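You operate a simulated robot arm through the tools that you are given. There is no shell and no other tool.

The job below is to be done with a simulated two-armed robot. You get a single attempt, and the scene is never put back.

JOB
Spin the black mount's film down to yellow and put it back on the rack.
Fine: the teal or pink mount of the same weight goes in the pocket across from it; the lid ends open.

Only the result counts: the job must be done as asked and must still hold three seconds after the hand-in. Knocking over, shifting, dropping, spilling or breaking anything else fails it. A push-on lid holds only when it is set on centred and level and pressed home; a screw cap is set on level and turned clockwise until tight.

ROBOT AND FRAMES
Two 7-joint arms with fingered hands on one trunk that stands fixed in place. Base frame: the origin is at the foot of the trunk, x ahead of it, y to its left, z up; the work surface is at about z = 0.9. Lengths are in m, angles in rad, forces in N, time in s.
The left shoulder is at [0.07, 0.154, 1.422], the right one opposite. With the tool pointing down near the work surface each hand reaches from about 0.1 to 0.8 m from the base axis, measured 20 degrees to its own side. Payload 3.9 kg a hand.
Tool frame (each hand has its own): the origin (TCP) lies between the finger pads and is the grasp point; the fingertips stand 0.03 m ahead of it; z points along the fingers, y is the line along which they close. The gripper opens to 0.104 m; its body begins 0.035 m behind the TCP. The gripper is a hand of 4 fingers: y runs from the thumb to the fingers, the wrist lies at [-0.017, -0.104, -0.178] in the tool frame.
Orientation is that of the tool frame in the base frame, as [roll, pitch, yaw] about the fixed x, y, z axes, in that order (R = Rz(yaw) Ry(pitch) Rx(roll)). With the fingers straight down and the wrist toward the robot, the tool's x, y and z point along [0, 1, 0], [1, 0, 0] and [0, 0, -1] of the base frame.

CONTROLS
- The arms move only by the tool drive_tool. It takes "left_deltas", "right_deltas" or both (then of equal length, played together; a hand with none holds still); each is a list that holds one entry, the list of rows, each a list of 6 numbers: the shift along the tool's x, y, z in units of 40 mm (1.0 is 40 mm), then the turn, a rotation vector about the tool's x, y, z in units of 4 degrees (1.0 is 4 degrees). In form: [[[dx, dy, dz, rx, ry, rz], ...]]. A call has 1 to 20 rows; each row shifts and turns the commanded pose from where the row before left it, along the tool's axes as they then stand. A call with a number of a shift or a turn outside -1 to 1 is refused whole. Each row takes 0.2 s and may step no farther than 0.05 m and 0.15 rad from the row before; otherwise, the whole call is refused. A pose out of reach is approached as far as the arm can. The call stops where the force on the tool passes 90 N (or 10 N more than at its start, if that is more) or the arm is blocked; 0.2 s more then pass. In this call time passes only in rows, and 0.2 s behind the last. It gives the time, the measured TCP pose, the force on the tool (base axes), the opening and the grip force at its end, in the units of the frame above (readings bear some noise), with the torque about the TCP (base axes, N m) and any sound that the robot's microphone picked up.
- Cameras (640 x 400 px; columns grow to the right, rows downward): "scene" is now at [0.1272, 0.0538, 1.6669]; the picture's right is [0.58, -0.82, 0.00], its down [-0.35, -0.25, -0.90] and it looks along [0.74, 0.52, -0.43] (base axes); focal length 214 px, centre (320, 200). "left" rides on the left gripper at [-0.066, -0.09, -0.126] in its tool frame; the picture's right is [-0.78, -0.30, 0.56], its down [0.57, -0.70, 0.42] and it looks along [0.27, 0.65, 0.71] (tool axes); focal length 275 px, centre (320, 200). "right" rides on the right gripper at [0.066, -0.09, -0.126] in its tool frame; the picture's right is [-0.78, 0.30, -0.56], its down [-0.57, -0.70, 0.42] and it looks along [-0.26, 0.65, 0.71] (tool axes); focal length 275 px, centre (320, 200). There is no depth. A picture from a camera that has moved, and an enlarged one, comes with that camera's place and axes in the base frame and with its lens.
- get_image(camera): a new picture of that camera. The clock stands still meanwhile.
- raise_lower(by): slides the trunk up (or, below 0, down) by that many m; the arms and the scene camera ride with it, the base frame stays. It gives what a move gives, with no picture.
- set_fingers(index, middle, ring, thumb_bend, thumb_turn, hand): sets how far each is bent, from 0 (flat) to 100 (curled in); at 30 the hand is open as for a grip, at 70 the pads meet at the TCP. One left out holds its place. A second passes; each finger stops where it meets its share of the squeeze, and holds until it gets a number again. It is the only way to open and close the hand. It gives what a move gives, with no picture; readings hold the bend of each and the force on the fingers (four entries, about 0 where the hand has none), thumb and palm. thumb_turn goes from beside the hand (0) to across from the fingers (100), as for a grip.
- head_to(pan, tilt): turns the head with the scene camera to pan (to the left, within 1.501 rad either way) and tilt (down, from -0.506 to 1.204), counted from straight ahead of the robot. It gives what a move gives.
- enlarge(camera, box): a new picture of the part [left, top, right, bottom] of that camera's present view, enlarged. The clock stands still meanwhile.
- sign_off(): hands the job in; it is judged then, once.

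Nothing tells you positions but the pictures and the camera data. Unless the task says otherwise, let go and move clear before handing in.

The tools are called as name(argument=value, ...) on one line, values as JSON. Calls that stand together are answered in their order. drive_tool: Moves the arms, as the interface text tells. Its arguments: {"type":"object","properties":{"left_deltas":{"type":"array","items":{"type":"array","items":{"type":"array","items":{"type":"number"}}}},"right_deltas":{"type":"array","items":{"type":"array","items":{"type":"array","items":{"type":"number"}}}}},"required":[]} The other tools are called the same way: raise_lower (by) moves the trunk up or down; set_fingers (index, middle, ring, thumb_bend, thumb_turn, hand) moves the fingers one by one; head_to (pan, tilt) turns the head that bears the scene camera; get_image (camera) takes a picture; enlarge (camera, box) takes an enlarged picture of a part of a camera's view; sign_off () hands the job in.

At the start:

```text
time: 0.0
left_tool_pos: [0.3317, 0.5073, 1.6028]
left_tool_rot: [3.14, 0.0, 1.571]
left_contact_force: [0.6, -0.1, 0.0]
left_torque: [-0.04, 0.01, -0.03]
left_width: 0.1035
left_gripper_force: 0.1
left_shape: jaw
left_bend: [30.0, 30.0, 30.0, 30.0, 97.0]
left_finger forces: [0.1, 0.0, 0.0, 0.0, 0.0, 0.0]
right_tool_pos: [0.5911, 0.0205, 1.6107]
right_tool_rot: [3.141, 0.0, 1.572]
right_contact_force: [0.2, -0.3, 0.7]
right_torque: [0.0, -0.02, -0.02]
right_width: 0.1034
right_gripper_force: 0.0
right_shape: jaw
right_bend: [30.0, 30.0, 30.0, 30.0, 97.0]
right_finger forces: [0.0, 0.0, 0.1, 0.0, 0.0, 0.1]
trunk travel left (down, up): [-0.875, 0.065]
head pan, tilt (commanded): [0.614, 0.449]
```

scene: 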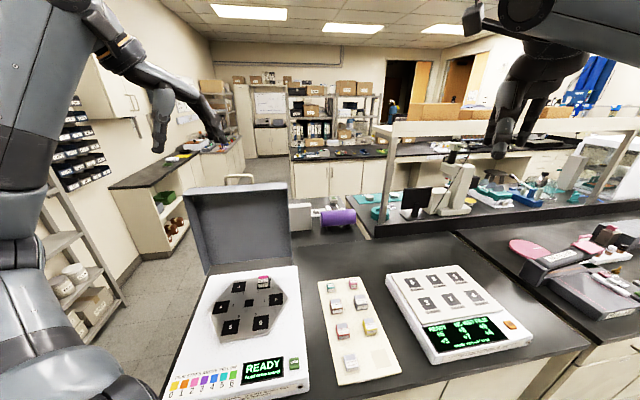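
right: 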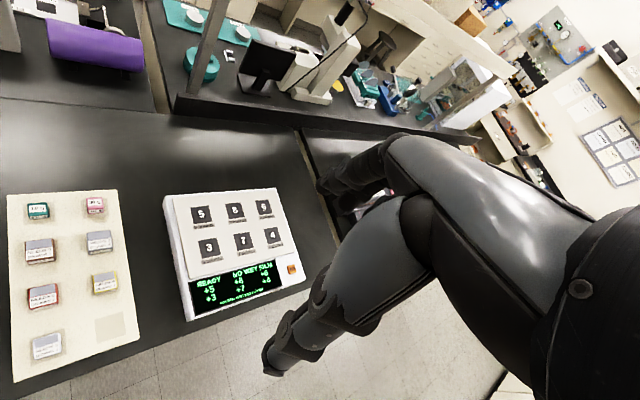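
left: 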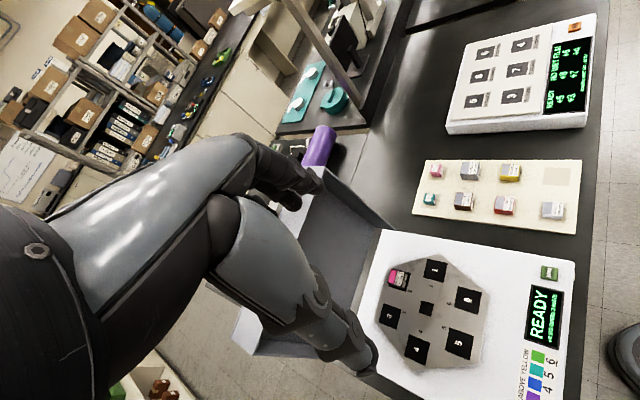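

I see a spinner (centrifuge-like box with open lid and a rotor with numbered pockets), a rack of coloured mounts, and a second instrument with numbered places and a display. I'll take enlarged pictures to read the labels before moving.

enlarge(camera="scene", box=[160, 250, 320, 400])

enlarge(camera="scene", box=[300, 250, 540, 400])

enlarge(camera="right", box=[0, 180, 160, 390])

enlarge(camera="right", box=[150, 170, 320, 330])

enlarge(camera="left", box=[360, 220, 600, 400])

enlarge(camera="left", box=[400, 140, 600, 250])

```text
2.67 times, centred on (240, 325) of scene
camera zoom: at [0.1272, 0.0538, 1.6669], right [0.58, -0.82, 0.0], down [-0.35, -0.25, -0.9], along [0.74, 0.52, -0.43], focal length 572 px, centre (533, -133)
```

zoom: 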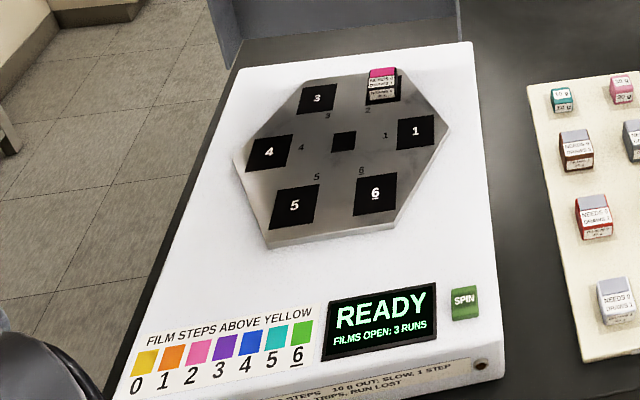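

```text
2.67 times, centred on (420, 325) of scene
camera zoom: at [0.1272, 0.0538, 1.6669], right [0.58, -0.82, 0.0], down [-0.35, -0.25, -0.9], along [0.74, 0.52, -0.43], focal length 572 px, centre (53, -133)
```

zoom: 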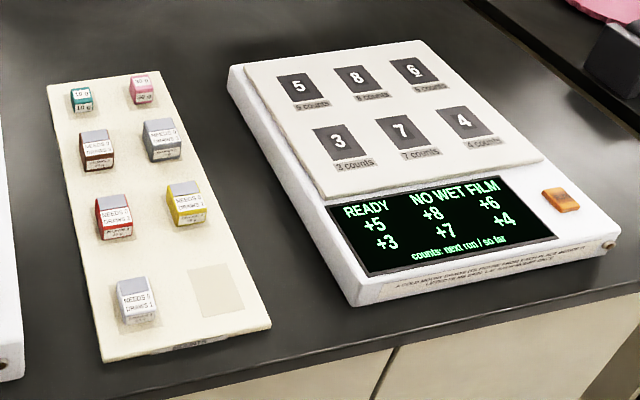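

```text
1.90 times, centred on (80, 285) of right
camera zoom: at [0.501, 0.0864, 1.736], right [0.3, -0.78, 0.56], down [-0.7, -0.57, -0.42], along [0.65, -0.26, -0.71], focal length 524 px, centre (777, 38)
```

zoom: 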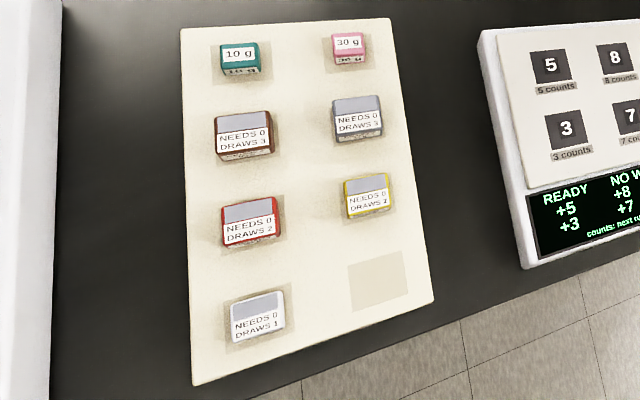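

```text
2.50 times, centred on (235, 250) of right
camera zoom: at [0.501, 0.0864, 1.736], right [0.3, -0.78, 0.56], down [-0.7, -0.57, -0.42], along [0.65, -0.26, -0.71], focal length 688 px, centre (532, 75)
```

zoom: 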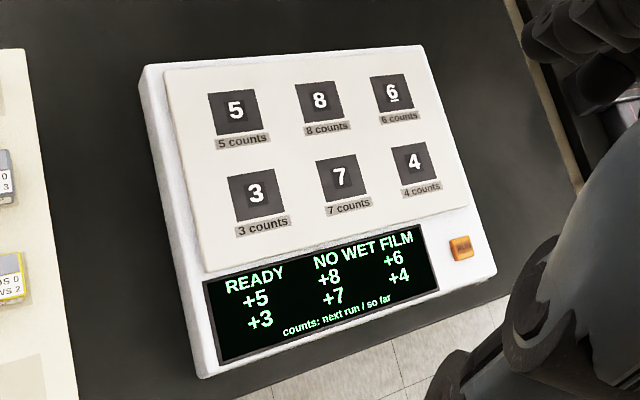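

```text
2.22 times, centred on (480, 310) of left
camera zoom: at [0.2415, 0.4413, 1.7282], right [-0.3, -0.78, -0.56], down [-0.7, 0.57, -0.42], along [0.65, 0.27, -0.71], focal length 612 px, centre (-36, -44)
```

zoom: 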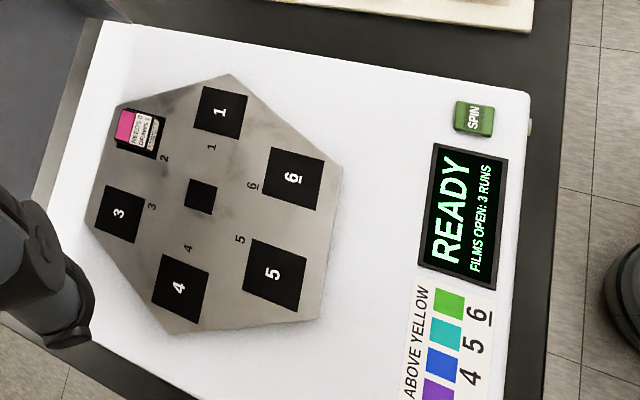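

```text
3.20 times, centred on (500, 195) of left
camera zoom: at [0.2415, 0.4413, 1.7282], right [-0.3, -0.78, -0.56], down [-0.7, 0.57, -0.42], along [0.65, 0.27, -0.71], focal length 881 px, centre (-256, 216)
```

zoom: 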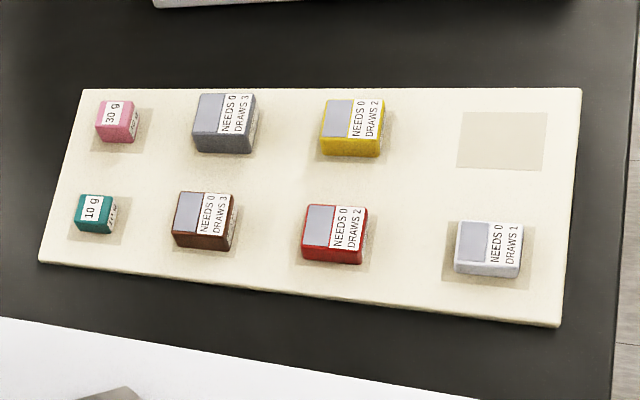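

The black mount sits in spinner pocket 2 with a pink film (2 steps above yellow, by the legend), and both machines have small print on their front edges. I'll enlarge those parts to read the rules.

enlarge(camera="scene", box=[255, 265, 285, 295])

enlarge(camera="scene", box=[220, 370, 300, 400])

enlarge(camera="scene", box=[430, 325, 540, 370])

enlarge(camera="left", box=[380, 260, 430, 300])

enlarge(camera="right", box=[0, 190, 130, 310])

```text
13.33 times, centred on (270, 280) of scene
camera zoom: at [0.1272, 0.0538, 1.6669], right [0.58, -0.82, 0.0], down [-0.35, -0.25, -0.9], along [0.74, 0.52, -0.43], focal length 2860 px, centre (987, -867)
```

zoom: 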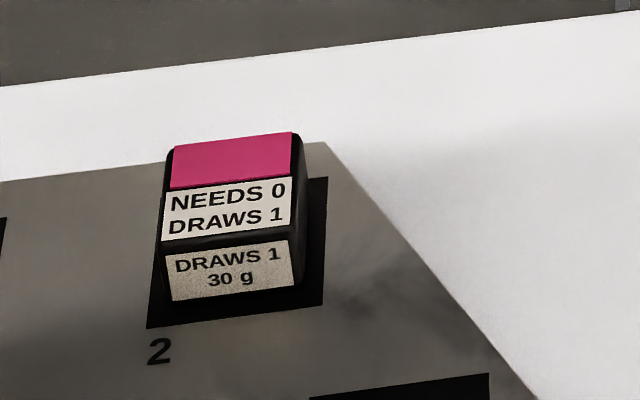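

```text
8.00 times, centred on (260, 385) of scene
camera zoom: at [0.1272, 0.0538, 1.6669], right [0.58, -0.82, 0.0], down [-0.35, -0.25, -0.9], along [0.74, 0.52, -0.43], focal length 1716 px, centre (800, -1280)
```

zoom: 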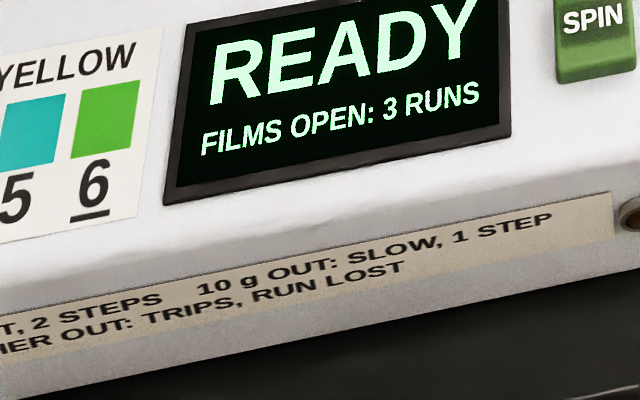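

```text
5.82 times, centred on (485, 348) of scene
camera zoom: at [0.1272, 0.0538, 1.6669], right [0.58, -0.82, 0.0], down [-0.35, -0.25, -0.9], along [0.74, 0.52, -0.43], focal length 1248 px, centre (-640, -658)
```

zoom: 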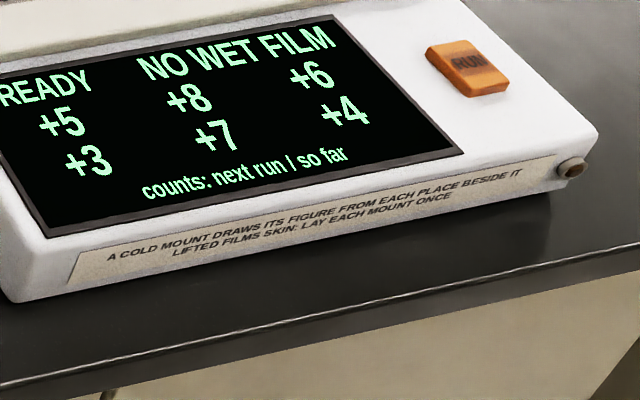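

```text
10.00 times, centred on (405, 280) of left
camera zoom: at [0.2415, 0.4413, 1.7282], right [-0.3, -0.78, -0.56], down [-0.7, 0.57, -0.42], along [0.65, 0.27, -0.71], focal length 2753 px, centre (-530, -600)
```

zoom: 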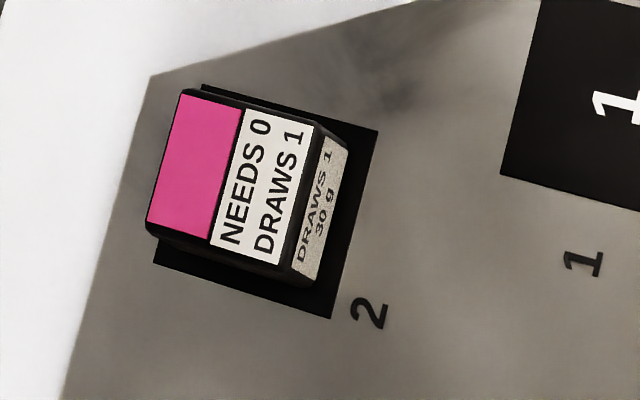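

```text
3.33 times, centred on (65, 250) of right
camera zoom: at [0.501, 0.0864, 1.736], right [0.3, -0.78, 0.56], down [-0.7, -0.57, -0.42], along [0.65, -0.26, -0.71], focal length 918 px, centre (1170, 33)
```

zoom: 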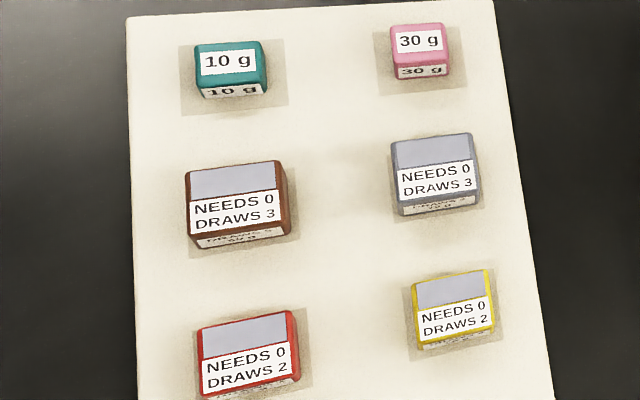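

The black mount is 30 g, so the pink 30 g mount belongs in pocket 5, opposite pocket 2. I'll tilt the head down to read the rest of the spinner's rule label and see the whole setup.

head_to(pan=0.65, tilt=0.85)

get_image(camera="scene")

```text
time: 0.9
left_tool_pos: [0.3319, 0.5078, 1.6027]
left_tool_rot: [3.141, 0.0, 1.572]
left_contact_force: [-0.7, -0.9, 0.2]
left_torque: [0.04, 0.01, 0.02]
left_width: 0.1038
left_gripper_force: 0.0
left_shape: jaw
left_bend: [30.0, 30.0, 30.0, 30.0, 97.0]
left_finger forces: [0.0, 0.1, 0.1, 0.0, 0.0, 0.1]
right_tool_pos: [0.5913, 0.0197, 1.6102]
right_tool_rot: [3.141, 0.0, 1.571]
right_contact_force: [0.1, -0.2, 0.7]
right_torque: [-0.03, 0.0, 0.0]
right_width: 0.1035
right_gripper_force: 0.0
right_shape: jaw
right_bend: [30.0, 30.0, 30.0, 30.0, 97.0]
right_finger forces: [0.1, 0.0, 0.0, 0.1, 0.0, 0.1]
trunk travel left (down, up): [-0.875, 0.065]
head pan, tilt (commanded): [0.649, 0.85]
```

```text
taken
camera scene: at [0.1145, 0.0481, 1.6325], right [0.6, -0.8, 0.0], down [-0.6, -0.45, -0.66], along [0.53, 0.4, -0.75], focal length 214 px, centre (320, 200)
```

scene: 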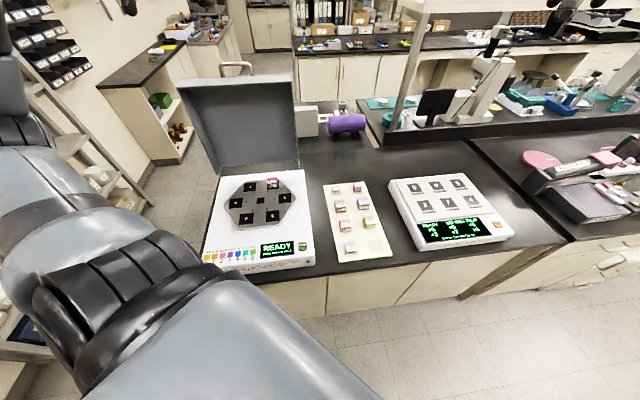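

enlarge(camera="scene", box=[190, 235, 320, 285])

enlarge(camera="scene", box=[200, 160, 320, 250])

enlarge(camera="scene", box=[170, 60, 330, 180])

enlarge(camera="scene", box=[315, 170, 405, 270])

```text
4.92 times, centred on (255, 260) of scene
camera zoom: at [0.1145, 0.0481, 1.6325], right [0.6, -0.8, 0.0], down [-0.6, -0.45, -0.66], along [0.53, 0.4, -0.75], focal length 1056 px, centre (640, -95)
```

zoom: 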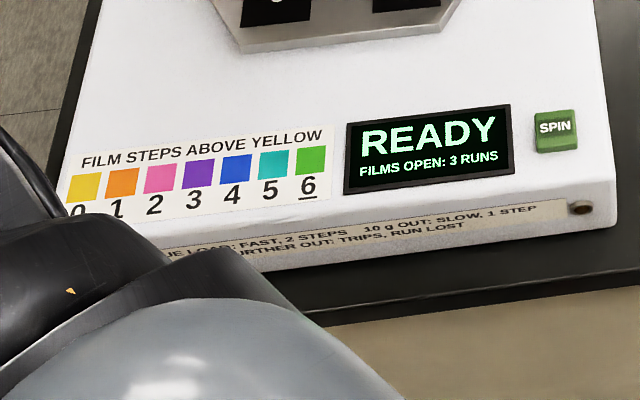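

```text
4.44 times, centred on (260, 205) of scene
camera zoom: at [0.1145, 0.0481, 1.6325], right [0.6, -0.8, 0.0], down [-0.6, -0.45, -0.66], along [0.53, 0.4, -0.75], focal length 953 px, centre (587, 178)
```

zoom: 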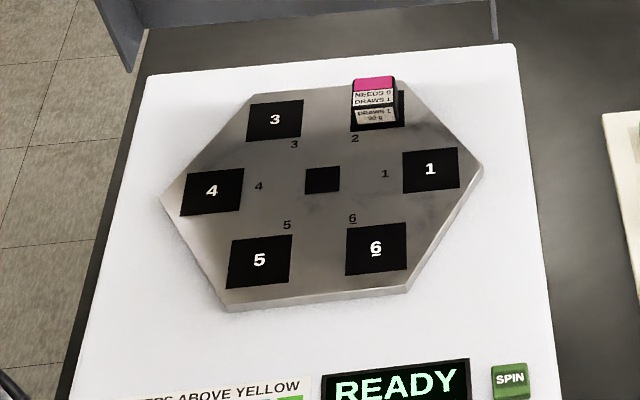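

```text
3.33 times, centred on (250, 120) of scene
camera zoom: at [0.1145, 0.0481, 1.6325], right [0.6, -0.8, 0.0], down [-0.6, -0.45, -0.66], along [0.53, 0.4, -0.75], focal length 715 px, centre (553, 467)
```

zoom: 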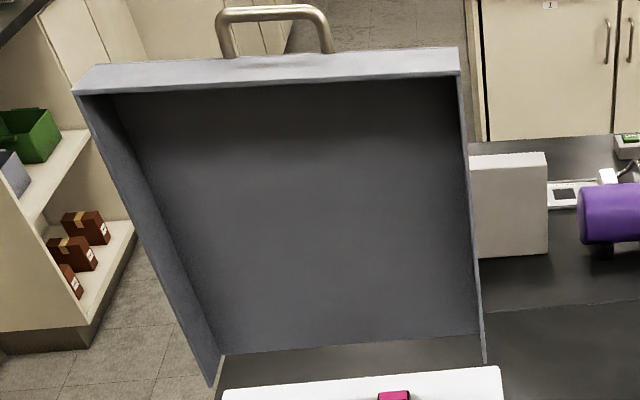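

```text
4.00 times, centred on (360, 220) of scene
camera zoom: at [0.1145, 0.0481, 1.6325], right [0.6, -0.8, 0.0], down [-0.6, -0.45, -0.66], along [0.53, 0.4, -0.75], focal length 858 px, centre (160, 120)
```

zoom: 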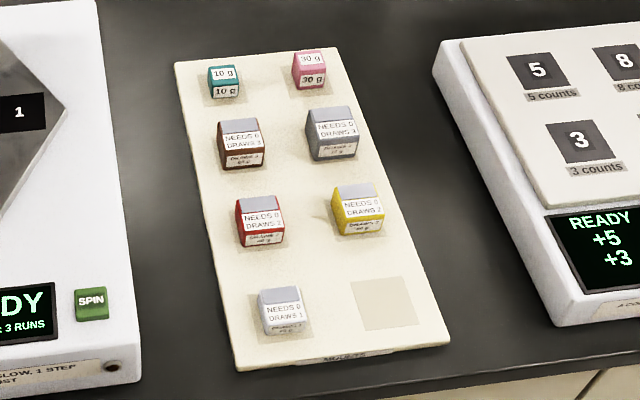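

The spinner stands turned about 45°: rotor centre near (0.414, 0.569), top near z = 1.0, pocket 5 near (0.322, 0.544), pocket 2 near (0.506, 0.593). The pink 30 g mount is near (0.77, 0.33) on the rack. I'll turn the left hand 45° to match and lower it for a closer look at the rotor.

drive_tool(left_deltas=[[[0, 0, 0.5, 0, 0, -0.9375], [0, 0, 0.5, 0, 0, -0.9375], [0, 0, 0.5, 0, 0, -0.9375], [0, 0, 0.5, 0, 0, -0.9375], [0, 0, 0.5, 0, 0, -0.9375], [0, 0, 0.5, 0, 0, -0.9375], [0, 0, 0.5, 0, 0, -0.9375], [0, 0, 0.5, 0, 0, -0.9375], [0, 0, 0.5, 0, 0, -0.9375], [0, 0, 0.5, 0, 0, -0.9375], [0, 0, 0.5, 0, 0, -0.9375], [0, 0, 0.5, 0, 0, -0.9375]]])

get_image(camera="left")

get_image(camera="scene")

```text
time: 3.5
left_tool_pos: [0.3317, 0.5081, 1.363]
left_tool_rot: [3.14, 0.001, 2.356]
left_contact_force: [0.4, -0.7, 0.0]
left_torque: [-0.02, 0.02, 0.0]
left_width: 0.1035
left_gripper_force: 0.0
left_shape: jaw
left_bend: [30.0, 30.0, 30.0, 30.0, 97.0]
left_finger forces: [0.0, 0.1, 0.0, 0.0, 0.0, 0.1]
right_tool_pos: [0.5899, 0.0193, 1.6112]
right_tool_rot: [3.141, 0.001, 1.572]
right_contact_force: [-0.3, 0.1, -0.1]
right_torque: [0.0, 0.04, -0.02]
right_width: 0.1038
right_gripper_force: 0.1
right_shape: jaw
right_bend: [30.0, 30.0, 30.0, 30.0, 97.0]
right_finger forces: [0.0, 0.1, 0.0, 0.1, 0.0, 0.0]
trunk travel left (down, up): [-0.875, 0.065]
head pan, tilt (commanded): [0.649, 0.85]
```

```text
taken
camera left: at [0.3148, 0.3975, 1.4876], right [0.34, -0.76, -0.56], down [-0.9, -0.09, -0.43], along [0.27, 0.65, -0.71], focal length 275 px, centre (320, 200)
```

left: 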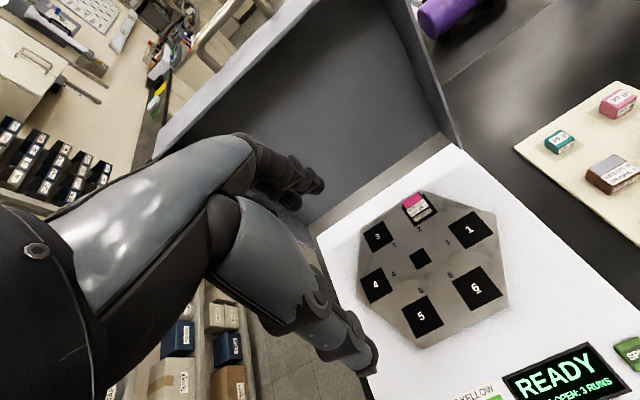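

```text
taken
camera scene: at [0.1146, 0.0482, 1.6324], right [0.6, -0.8, 0.0], down [-0.6, -0.45, -0.66], along [0.53, 0.4, -0.75], focal length 214 px, centre (320, 200)
```

scene: 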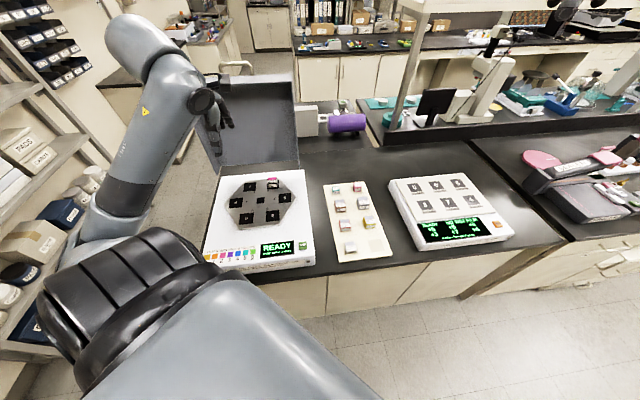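

The left hand is turned and over the spinner; its camera now sees the rotor and the lid. I'll enlarge its view to fix pocket, lid and handle positions.

enlarge(camera="left", box=[340, 180, 520, 360])

enlarge(camera="left", box=[150, 0, 480, 206])

enlarge(camera="scene", box=[180, 50, 320, 180])

enlarge(camera="left", box=[510, 60, 640, 220])

```text
2.22 times, centred on (430, 270) of left
camera zoom: at [0.3148, 0.3975, 1.4876], right [0.34, -0.76, -0.56], down [-0.9, -0.09, -0.43], along [0.27, 0.65, -0.71], focal length 612 px, centre (76, 44)
```

zoom: 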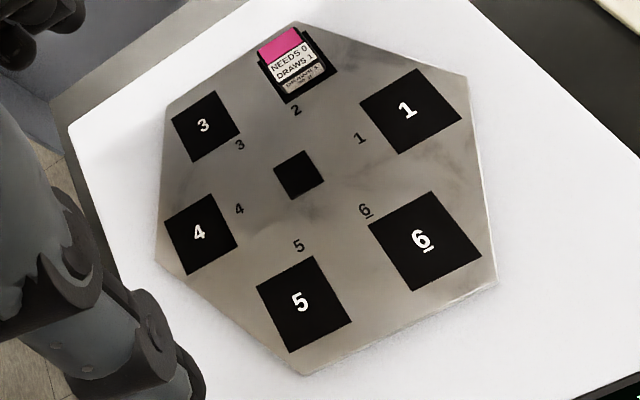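

```text
1.94 times, centred on (315, 103) of left
camera zoom: at [0.3148, 0.3975, 1.4876], right [0.34, -0.76, -0.56], down [-0.9, -0.09, -0.43], along [0.27, 0.65, -0.71], focal length 534 px, centre (330, 388)
```

zoom: 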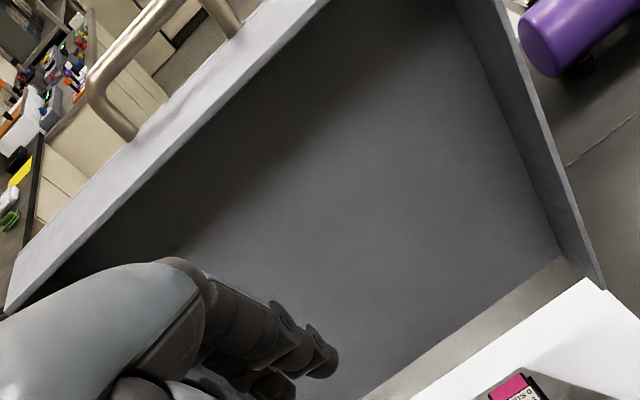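

```text
3.08 times, centred on (250, 115) of scene
camera zoom: at [0.1146, 0.0482, 1.6324], right [0.6, -0.8, 0.0], down [-0.6, -0.45, -0.66], along [0.53, 0.4, -0.75], focal length 660 px, centre (535, 462)
```

zoom: 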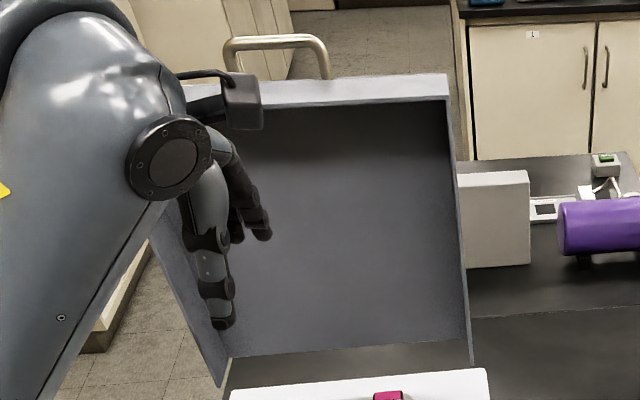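

```text
2.50 times, centred on (575, 140) of left
camera zoom: at [0.3148, 0.3975, 1.4876], right [0.34, -0.76, -0.56], down [-0.9, -0.09, -0.43], along [0.27, 0.65, -0.71], focal length 688 px, centre (-318, 350)
```

zoom: 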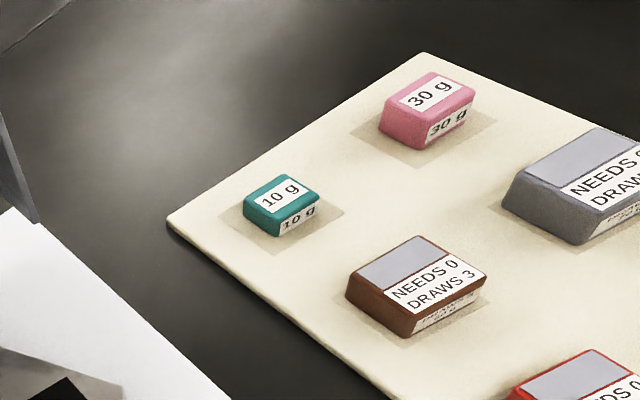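

Left camera and scene agree: rotor top z ≈ 1.00, centre (0.414, 0.569), pocket 5 at (0.322, 0.543); the pink mount's top is near (0.767, 0.328, 0.952). Next I move the left hand over the rack, staying clear of the lid, to look at the pink mount up close.

drive_tool(left_deltas=[[[-0.95, 0, 0.4, 0, 0, 0], [-0.95, 0, 0.4, 0, 0, 0], [-0.95, 0, 0.4, 0, 0, 0], [-0.95, 0, 0.4, 0, 0, 0], [-0.95, 0, 0.4, 0, 0, 0], [-0.95, 0, 0.4, 0, 0, 0], [-0.95, 0, 0.4, 0, 0, 0], [-0.95, 0, 0.4, 0, 0, 0], [-0.95, 0, 0.4, 0, 0, 0], [-0.465, 0.7, 0.3, 0, 0, 0], [-0.465, 0.7, 0.3, 0, 0, 0], [-0.465, 0.7, 0.3, 0, 0, 0], [-0.465, 0.7, 0.3, 0, 0, 0], [-0.465, 0.7, 0.3, 0, 0, 0]]])

get_image(camera="left")

get_image(camera="scene")

```text
time: 6.5
left_tool_pos: [0.7408, 0.3025, 1.1588]
left_tool_rot: [-3.141, -0.001, 2.356]
left_contact_force: [1.1, -0.2, 0.0]
left_torque: [-0.04, 0.01, 0.0]
left_width: 0.1038
left_gripper_force: 0.1
left_shape: jaw
left_bend: [30.0, 30.0, 30.0, 30.0, 97.0]
left_finger forces: [0.1, 0.0, 0.1, 0.1, 0.1, 0.1]
right_tool_pos: [0.5925, 0.0214, 1.6089]
right_tool_rot: [-3.14, -0.002, 1.571]
right_contact_force: [0.7, 0.0, -0.6]
right_torque: [-0.02, -0.01, -0.03]
right_width: 0.1036
right_gripper_force: 0.1
right_shape: jaw
right_bend: [30.0, 30.0, 30.0, 30.0, 97.0]
right_finger forces: [0.1, 0.0, 0.1, 0.1, 0.1, 0.0]
trunk travel left (down, up): [-0.875, 0.065]
head pan, tilt (commanded): [0.649, 0.85]
```

```text
taken
camera left: at [0.7242, 0.1917, 1.2827], right [0.34, -0.76, -0.56], down [-0.9, -0.09, -0.42], along [0.27, 0.65, -0.71], focal length 275 px, centre (320, 200)
```

left: 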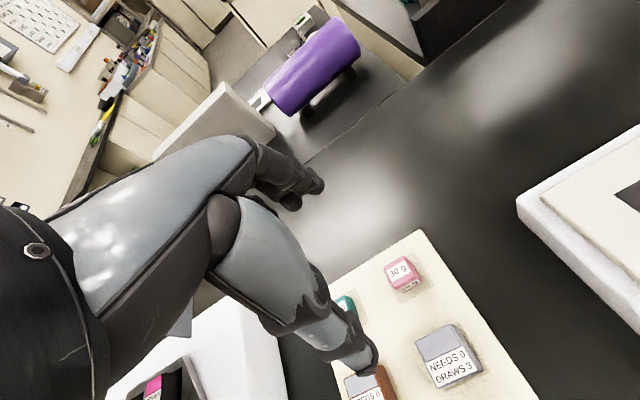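

```text
taken
camera scene: at [0.1164, 0.0479, 1.6322], right [0.6, -0.8, 0.0], down [-0.6, -0.45, -0.66], along [0.52, 0.4, -0.75], focal length 214 px, centre (320, 200)
```

scene: 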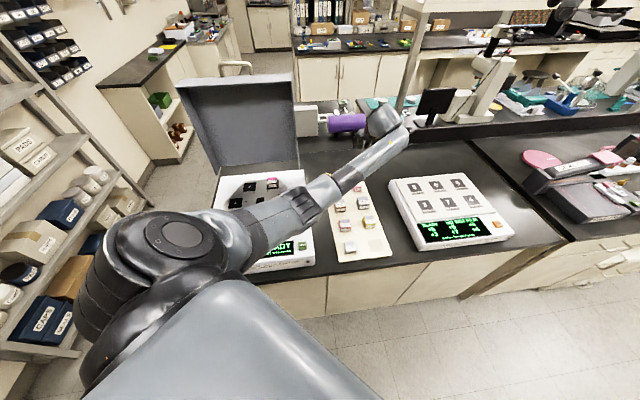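

The pink mount is now close below the left hand. I'll enlarge it to get its exact position, size and turn.

enlarge(camera="left", box=[320, 230, 500, 400])

enlarge(camera="left", box=[380, 245, 430, 300])

enlarge(camera="scene", box=[325, 175, 395, 215])

```text
2.35 times, centred on (410, 315) of left
camera zoom: at [0.7242, 0.1917, 1.2827], right [0.34, -0.76, -0.56], down [-0.9, -0.09, -0.42], along [0.27, 0.65, -0.71], focal length 648 px, centre (108, -71)
```

zoom: 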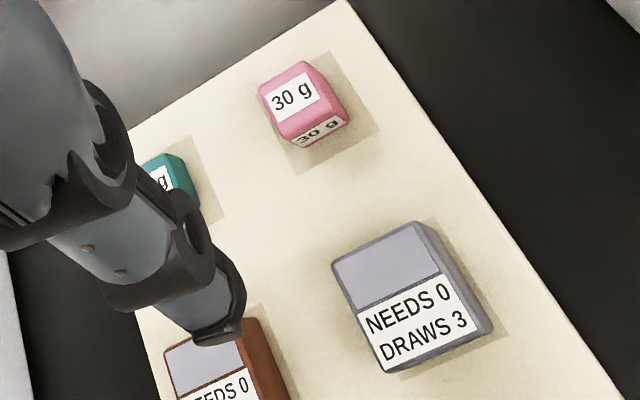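

```text
7.27 times, centred on (405, 272) of left
camera zoom: at [0.7242, 0.1917, 1.2827], right [0.34, -0.76, -0.56], down [-0.9, -0.09, -0.42], along [0.27, 0.65, -0.71], focal length 2002 px, centre (-298, -327)
```

zoom: 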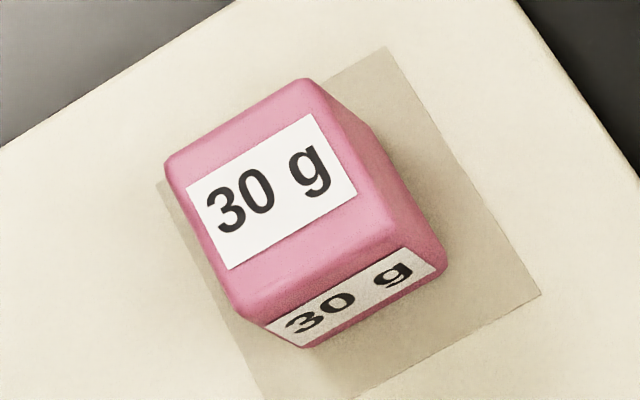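

```text
9.14 times, centred on (360, 195) of scene
camera zoom: at [0.1164, 0.0479, 1.6322], right [0.6, -0.8, 0.0], down [-0.6, -0.45, -0.66], along [0.52, 0.4, -0.75], focal length 1961 px, centre (-46, 246)
```

zoom: 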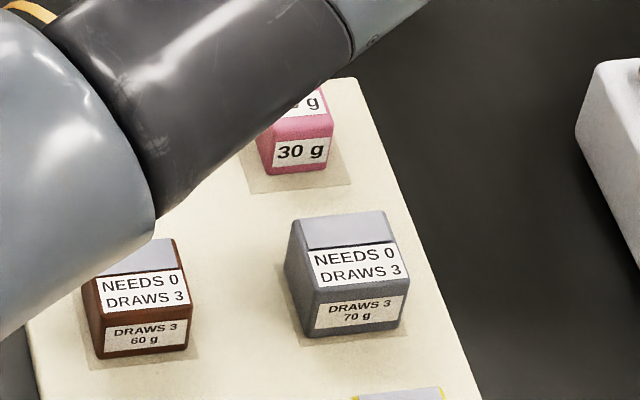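

The pink mount is a cube of about 28 mm, its sides at 45°, centred at (0.771, 0.330) with its top at z ≈ 0.948; the rack top is near 0.92. I'll half-close the left fingers first, so they clear the neighbouring mounts, and see how they move.

set_fingers(hand="left", index=45, middle=45, ring=45, thumb_bend=45, thumb_turn=100)

get_image(camera="left")

```text
time: 7.5
left_tool_pos: [0.7389, 0.3023, 1.1584]
left_tool_rot: [3.141, -0.001, 2.355]
left_contact_force: [-0.3, 0.0, 0.5]
left_torque: [-0.03, 0.02, -0.01]
left_width: 0.067
left_gripper_force: 0.0
left_shape: fingers
left_bend: [45.0, 45.0, 45.0, 45.0, 99.0]
left_finger forces: [0.0, 0.1, 0.1, 0.0, 0.0, 0.0]
right_tool_pos: [0.5901, 0.0203, 1.6107]
right_tool_rot: [3.141, 0.001, 1.573]
right_contact_force: [0.1, 0.3, -0.2]
right_torque: [-0.03, 0.0, -0.03]
right_width: 0.1037
right_gripper_force: 0.1
right_shape: jaw
right_bend: [30.0, 30.0, 30.0, 30.0, 97.0]
right_finger forces: [0.0, 0.0, 0.0, 0.0, 0.0, 0.0]
trunk travel left (down, up): [-0.875, 0.065]
head pan, tilt (commanded): [0.649, 0.85]
```

```text
taken
camera left: at [0.7221, 0.1921, 1.2839], right [0.34, -0.76, -0.56], down [-0.9, -0.09, -0.42], along [0.27, 0.65, -0.71], focal length 275 px, centre (320, 200)
```

left: 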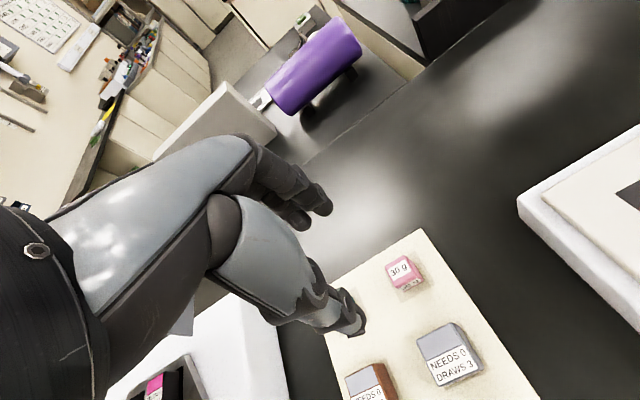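

The half-closed hand has a 67 mm gap, enough to straddle the 28 mm mount. I'll centre it over the pink mount and come down to z = 1.0.

drive_tool(left_deltas=[[[-0.0105, 0.206, 0.79, 0, 0, 0], [-0.0105, 0.206, 0.79, 0, 0, 0], [-0.0105, 0.206, 0.79, 0, 0, 0], [-0.0105, 0.206, 0.79, 0, 0, 0], [-0.0105, 0.206, 0.79, 0, 0, 0]]])

get_image(camera="left")

enlarge(camera="scene", box=[300, 150, 420, 225])

```text
time: 8.7
left_tool_pos: [0.753, 0.3353, 0.9964]
left_tool_rot: [3.139, 0.001, 2.358]
left_contact_force: [0.6, -0.3, 0.8]
left_torque: [0.03, 0.05, 0.01]
left_width: 0.0669
left_gripper_force: 0.0
left_shape: fingers
left_bend: [45.0, 45.0, 45.0, 45.0, 99.0]
left_finger forces: [0.0, 0.0, 0.0, 0.0, 0.0, 0.0]
left hand out of reach, approached as far as the arm can: row 5
right_tool_pos: [0.5925, 0.0196, 1.6109]
right_tool_rot: [-3.139, 0.001, 1.571]
right_contact_force: [0.7, -0.9, 0.1]
right_torque: [-0.01, -0.01, 0.0]
right_width: 0.1034
right_gripper_force: 0.0
right_shape: jaw
right_bend: [30.0, 30.0, 30.0, 30.0, 97.0]
right_finger forces: [0.0, 0.0, 0.1, 0.0, 0.0, 0.1]
trunk travel left (down, up): [-0.875, 0.065]
head pan, tilt (commanded): [0.649, 0.85]
```

```text
taken
camera left: at [0.7358, 0.2237, 1.1212], right [0.34, -0.76, -0.56], down [-0.9, -0.09, -0.43], along [0.27, 0.65, -0.71], focal length 275 px, centre (320, 200)
```

left: 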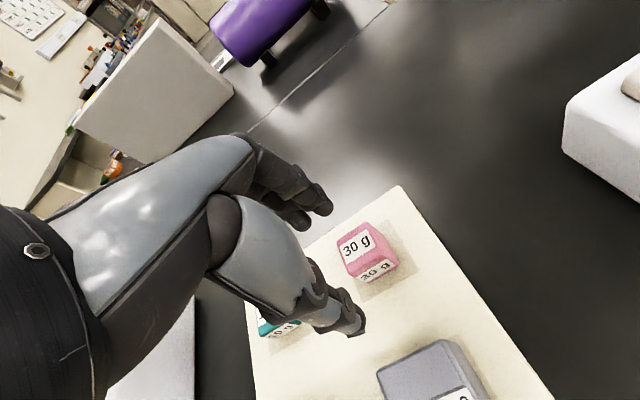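

```text
5.33 times, centred on (360, 188) of scene
camera zoom: at [0.1152, 0.0476, 1.6323], right [0.61, -0.8, 0.0], down [-0.6, -0.45, -0.66], along [0.53, 0.4, -0.75], focal length 1144 px, centre (107, 267)
```

zoom: 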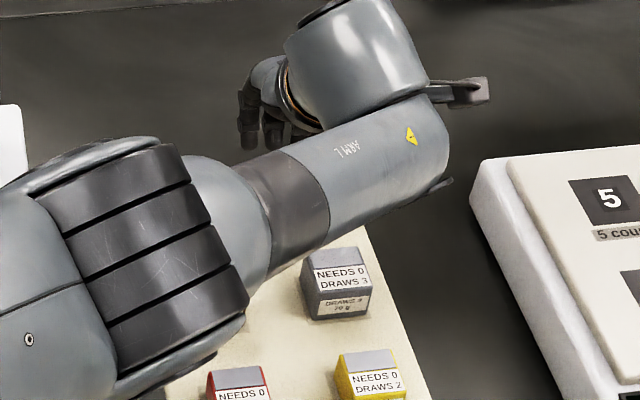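

Row 5 was at the edge of the left arm's reach, so the shoulder is too high for this spot. I'll lift the hand first, then lower the trunk 0.2 m so the arm can reach the pink mount.

drive_tool(left_deltas=[[[0, -0.1, -0.9, 0, 0, 0], [0, -0.1, -0.9, 0, 0, 0], [0, -0.1, -0.9, 0, 0, 0], [0, -0.1, -0.9, 0, 0, 0], [0, -0.1, -0.9, 0, 0, 0], [0, -0.1, -0.9, 0, 0, 0], [0, -0.1, -0.9, 0, 0, 0]]])

raise_lower(by=-0.2)

get_image(camera="left")

get_image(camera="scene")

get_image(camera="right")

```text
time: 10.3
left_tool_pos: [0.7321, 0.3111, 1.248]
left_tool_rot: [3.141, -0.003, 2.358]
left_contact_force: [0.3, 0.3, -0.8]
left_torque: [0.0, -0.01, -0.03]
left_width: 0.067
left_gripper_force: 0.1
left_shape: fingers
left_bend: [45.0, 45.0, 45.0, 45.0, 99.0]
left_finger forces: [0.0, 0.1, 0.0, 0.1, 0.0, 0.0]
right_tool_pos: [0.59, 0.0197, 1.6106]
right_tool_rot: [3.141, -0.001, 1.572]
right_contact_force: [1.3, 0.4, 0.0]
right_torque: [-0.02, -0.02, 0.0]
right_width: 0.1034
right_gripper_force: 0.0
right_shape: jaw
right_bend: [30.0, 30.0, 30.0, 30.0, 97.0]
right_finger forces: [0.0, 0.0, 0.0, 0.0, 0.0, 0.1]
trunk travel left (down, up): [-0.875, 0.065]
head pan, tilt (commanded): [0.649, 0.85]
```

```text
time: 12.4
left_tool_pos: [0.7338, 0.311, 1.0468]
left_tool_rot: [-3.14, 0.001, 2.357]
left_contact_force: [0.6, 0.5, -0.4]
left_torque: [0.03, 0.01, -0.02]
left_width: 0.0672
left_gripper_force: 0.1
left_shape: fingers
left_bend: [45.0, 45.0, 45.0, 45.0, 99.0]
left_finger forces: [0.1, 0.0, 0.0, 0.0, 0.0, 0.0]
right_tool_pos: [0.591, 0.0192, 1.4105]
right_tool_rot: [-3.14, 0.0, 1.572]
right_contact_force: [-0.4, -0.3, -0.4]
right_torque: [-0.02, 0.0, -0.02]
right_width: 0.1038
right_gripper_force: 0.1
right_shape: jaw
right_bend: [30.0, 30.0, 30.0, 30.0, 97.0]
right_finger forces: [0.1, 0.0, 0.1, 0.0, 0.0, 0.0]
trunk travel left (down, up): [-0.675, 0.265]
head pan, tilt (commanded): [0.649, 0.85]
```

```text
taken
camera left: at [0.7165, 0.2006, 1.1724], right [0.34, -0.76, -0.56], down [-0.9, -0.09, -0.42], along [0.27, 0.65, -0.71], focal length 275 px, centre (320, 200)
```

left: 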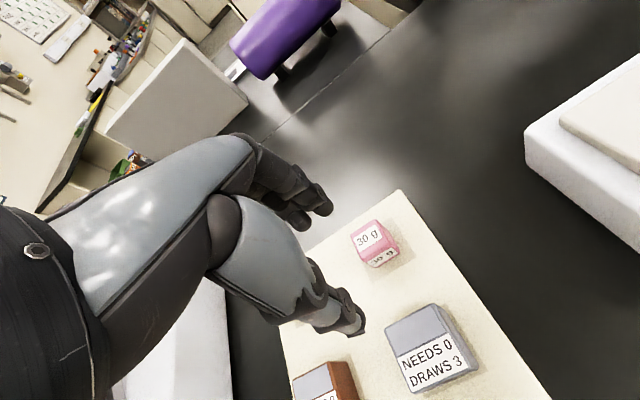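

```text
taken
camera scene: at [0.1144, 0.0479, 1.4324], right [0.6, -0.8, 0.0], down [-0.6, -0.45, -0.66], along [0.53, 0.4, -0.75], focal length 214 px, centre (320, 200)
```

scene: 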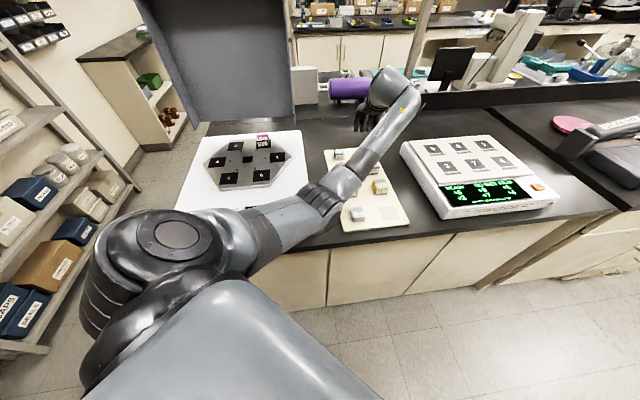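

```text
taken
camera right: at [0.501, 0.0862, 1.5361], right [0.3, -0.78, 0.56], down [-0.7, -0.57, -0.42], along [0.65, -0.26, -0.71], focal length 275 px, centre (320, 200)
```

right: 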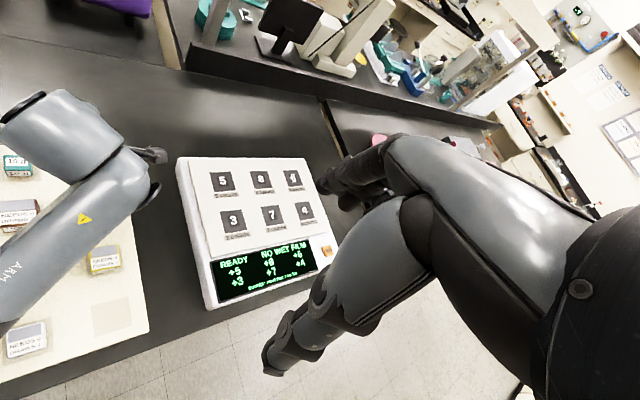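

The trunk is down and the hand hangs near (0.733, 0.311, 1.047), with nothing touched. I'll measure the pink mount again from here before going down.

enlarge(camera="left", box=[335, 205, 425, 285])

```text
5.00 times, centred on (380, 245) of left
camera zoom: at [0.7165, 0.2006, 1.1724], right [0.34, -0.76, -0.56], down [-0.9, -0.09, -0.42], along [0.27, 0.65, -0.71], focal length 1376 px, centre (20, -25)
```

zoom: 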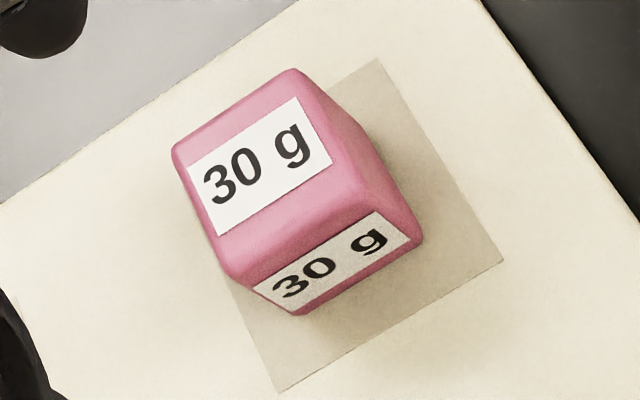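

The mount rests at z ≈ 0.92 in a 50 mm slot, centre (0.770, 0.329). I'll centre over it and lower to z ≈ 0.975, then check the finger clearance.

drive_tool(left_deltas=[[[-0.16, 0.488, 0, 0, 0, 0], [-0.16, 0.488, 0, 0, 0, 0], [0, 0, 0.45, 0, 0, 0], [0, 0, 0.45, 0, 0, 0], [0, 0, 0.45, 0, 0, 0], [0, 0, 0.45, 0, 0, 0]]])

get_image(camera="left")

enlarge(camera="scene", box=[300, 60, 440, 200])

```text
time: 13.8
left_tool_pos: [0.7699, 0.3306, 0.9739]
left_tool_rot: [-3.141, -0.001, 2.356]
left_contact_force: [-0.4, 0.4, 0.3]
left_torque: [0.0, 0.0, 0.02]
left_width: 0.0669
left_gripper_force: 0.0
left_shape: fingers
left_bend: [45.0, 45.0, 45.0, 45.0, 99.0]
left_finger forces: [0.1, 0.0, 0.0, 0.1, 0.1, 0.1]
right_tool_pos: [0.5905, 0.0202, 1.41]
right_tool_rot: [3.141, 0.0, 1.57]
right_contact_force: [-0.4, 0.2, 0.1]
right_torque: [0.0, -0.01, 0.01]
right_width: 0.1035
right_gripper_force: 0.0
right_shape: jaw
right_bend: [30.0, 30.0, 30.0, 30.0, 97.0]
right_finger forces: [0.1, 0.0, 0.0, 0.0, 0.0, 0.1]
trunk travel left (down, up): [-0.675, 0.265]
head pan, tilt (commanded): [0.649, 0.85]
```

```text
taken
camera left: at [0.7529, 0.2205, 1.0997], right [0.34, -0.76, -0.56], down [-0.9, -0.09, -0.42], along [0.27, 0.65, -0.71], focal length 275 px, centre (320, 200)
```

left: 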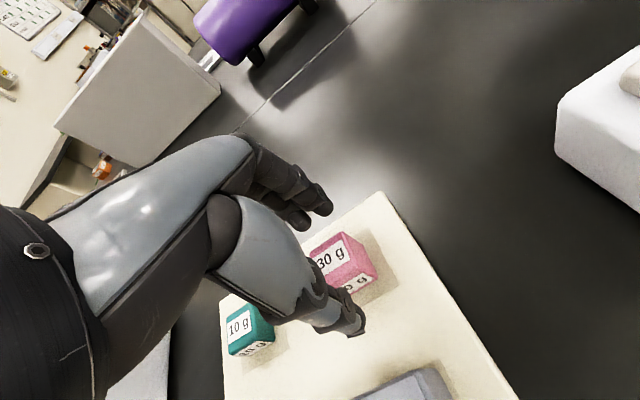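

```text
2.86 times, centred on (370, 130) of scene
camera zoom: at [0.1147, 0.0481, 1.4324], right [0.6, -0.8, 0.0], down [-0.6, -0.45, -0.66], along [0.53, 0.4, -0.75], focal length 613 px, centre (177, 400)
```

zoom: 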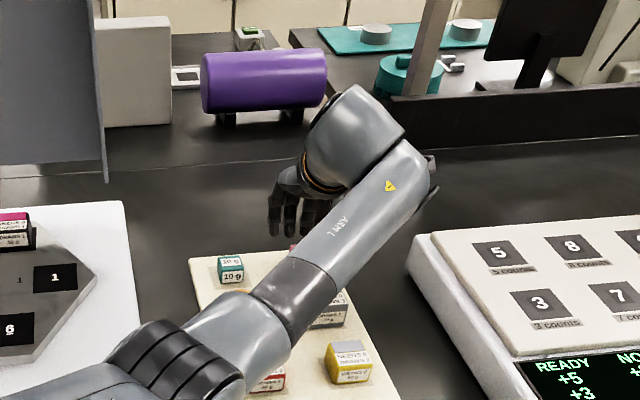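

The mount stands between the fingers and the thumb. I'll lower the last 18 mm and look before closing.

drive_tool(left_deltas=[[[0, 0, 0.225, 0, 0, 0], [0, 0, 0.225, 0, 0, 0]]])

enlarge(camera="left", box=[220, 160, 400, 360])

```text
time: 14.4
left_tool_pos: [0.7708, 0.3304, 0.9582]
left_tool_rot: [-3.141, 0.001, 2.357]
left_contact_force: [1.5, 0.7, -0.6]
left_torque: [0.03, -0.04, 0.01]
left_width: 0.0667
left_gripper_force: 0.1
left_shape: fingers
left_bend: [45.0, 45.0, 45.0, 45.0, 99.0]
left_finger forces: [0.0, 0.0, 0.0, 0.0, 0.0, 0.0]
right_tool_pos: [0.5916, 0.0204, 1.4099]
right_tool_rot: [3.141, 0.001, 1.571]
right_contact_force: [0.2, -0.4, 0.4]
right_torque: [-0.01, 0.0, 0.01]
right_width: 0.1035
right_gripper_force: 0.0
right_shape: jaw
right_bend: [30.0, 30.0, 30.0, 30.0, 97.0]
right_finger forces: [0.0, 0.1, 0.0, 0.0, 0.0, 0.0]
trunk travel left (down, up): [-0.675, 0.265]
head pan, tilt (commanded): [0.649, 0.85]
```

```text
2.00 times, centred on (310, 260) of left
camera zoom: at [0.7535, 0.2198, 1.0824], right [0.34, -0.76, -0.56], down [-0.9, -0.09, -0.42], along [0.27, 0.65, -0.71], focal length 551 px, centre (340, 80)
```

zoom: 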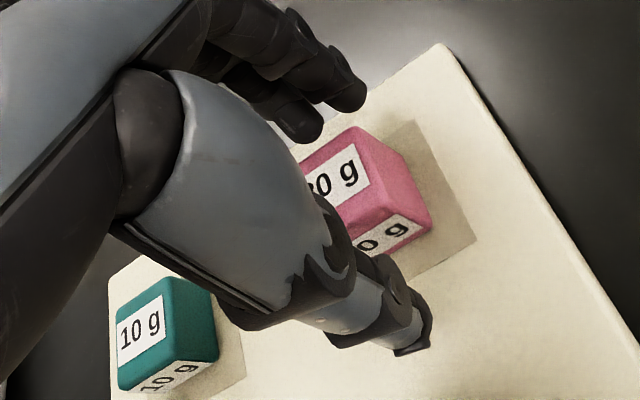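

Thumb and fingers straddle the mount evenly. I'll close them gently onto it.

set_fingers(hand="left", index=62, middle=62, ring=62, thumb_bend=62)

enlarge(camera="left", box=[220, 160, 400, 360])

```text
time: 15.4
left_tool_pos: [0.7702, 0.3298, 0.957]
left_tool_rot: [-3.14, 0.0, 2.357]
left_contact_force: [0.1, -0.4, 0.5]
left_torque: [0.02, 0.01, 0.05]
left_width: 0.0311
left_gripper_force: 4.3
left_shape: fingers
left_bend: [60.0, 60.0, 62.0, 58.0, 100.0]
left_finger forces: [1.8, 2.0, 0.0, 0.1, 3.7, 0.1]
right_tool_pos: [0.5904, 0.0212, 1.4104]
right_tool_rot: [-3.141, -0.001, 1.572]
right_contact_force: [-0.3, -0.2, 0.4]
right_torque: [-0.01, 0.0, 0.02]
right_width: 0.1038
right_gripper_force: 0.0
right_shape: jaw
right_bend: [30.0, 30.0, 30.0, 30.0, 97.0]
right_finger forces: [0.1, 0.0, 0.0, 0.0, 0.1, 0.0]
trunk travel left (down, up): [-0.675, 0.265]
head pan, tilt (commanded): [0.649, 0.85]
```

```text
2.00 times, centred on (310, 260) of left
camera zoom: at [0.7533, 0.2198, 1.0825], right [0.34, -0.76, -0.56], down [-0.9, -0.09, -0.42], along [0.27, 0.65, -0.71], focal length 551 px, centre (340, 80)
```

zoom: 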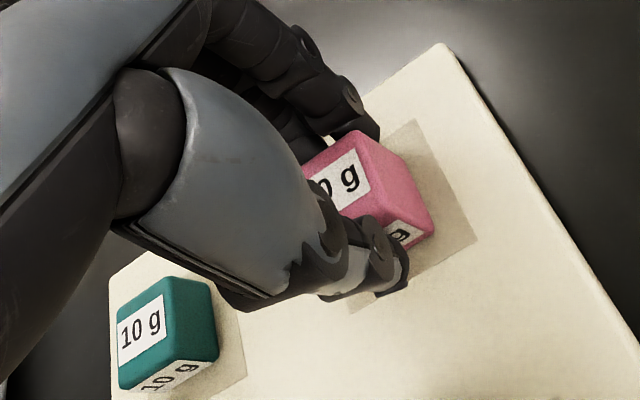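

The index, middle and thumb hold the pink mount with about 4 N. I'll lift straight up about 13 cm and check that it comes along.

drive_tool(left_deltas=[[[0, 0, -0.3, 0, 0, 0], [0, 0, -0.6, 0, 0, 0], [0, 0, -0.8, 0, 0, 0], [0, 0, -0.8, 0, 0, 0], [0, 0, -0.8, 0, 0, 0]]])

get_image(camera="left")

get_image(camera="scene")

```text
time: 16.6
left_tool_pos: [0.7695, 0.3303, 1.0896]
left_tool_rot: [-3.14, -0.001, 2.357]
left_contact_force: [0.5, 0.2, -0.5]
left_torque: [0.0, 0.02, 0.0]
left_width: 0.0311
left_gripper_force: 3.9
left_shape: fingers
left_bend: [60.0, 60.0, 62.0, 58.0, 100.0]
left_finger forces: [1.8, 1.9, 0.1, 0.0, 3.7, 0.0]
right_tool_pos: [0.5906, 0.0188, 1.4103]
right_tool_rot: [3.141, -0.001, 1.571]
right_contact_force: [0.0, 0.4, 0.3]
right_torque: [0.02, 0.0, 0.02]
right_width: 0.1037
right_gripper_force: 0.1
right_shape: jaw
right_bend: [30.0, 30.0, 30.0, 30.0, 97.0]
right_finger forces: [0.1, 0.0, 0.1, 0.0, 0.1, 0.1]
trunk travel left (down, up): [-0.675, 0.265]
head pan, tilt (commanded): [0.649, 0.85]
```

```text
taken
camera left: at [0.7523, 0.2195, 1.2149], right [0.34, -0.76, -0.56], down [-0.9, -0.09, -0.42], along [0.27, 0.65, -0.71], focal length 275 px, centre (320, 200)
```

left: 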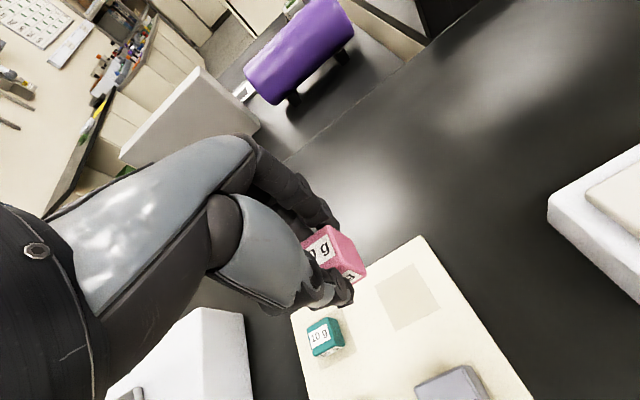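

```text
taken
camera scene: at [0.1141, 0.0476, 1.4324], right [0.6, -0.8, 0.0], down [-0.6, -0.45, -0.66], along [0.53, 0.4, -0.75], focal length 214 px, centre (320, 200)
```

scene: 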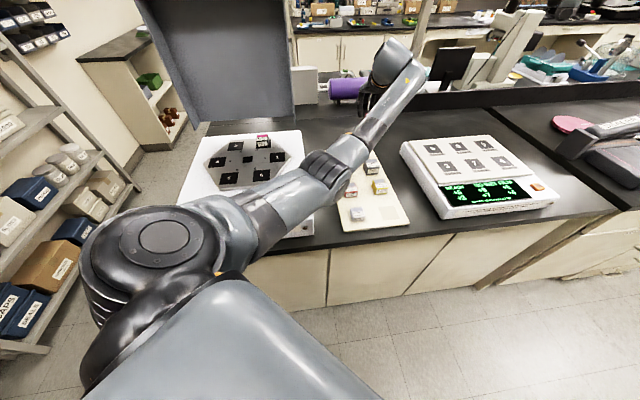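

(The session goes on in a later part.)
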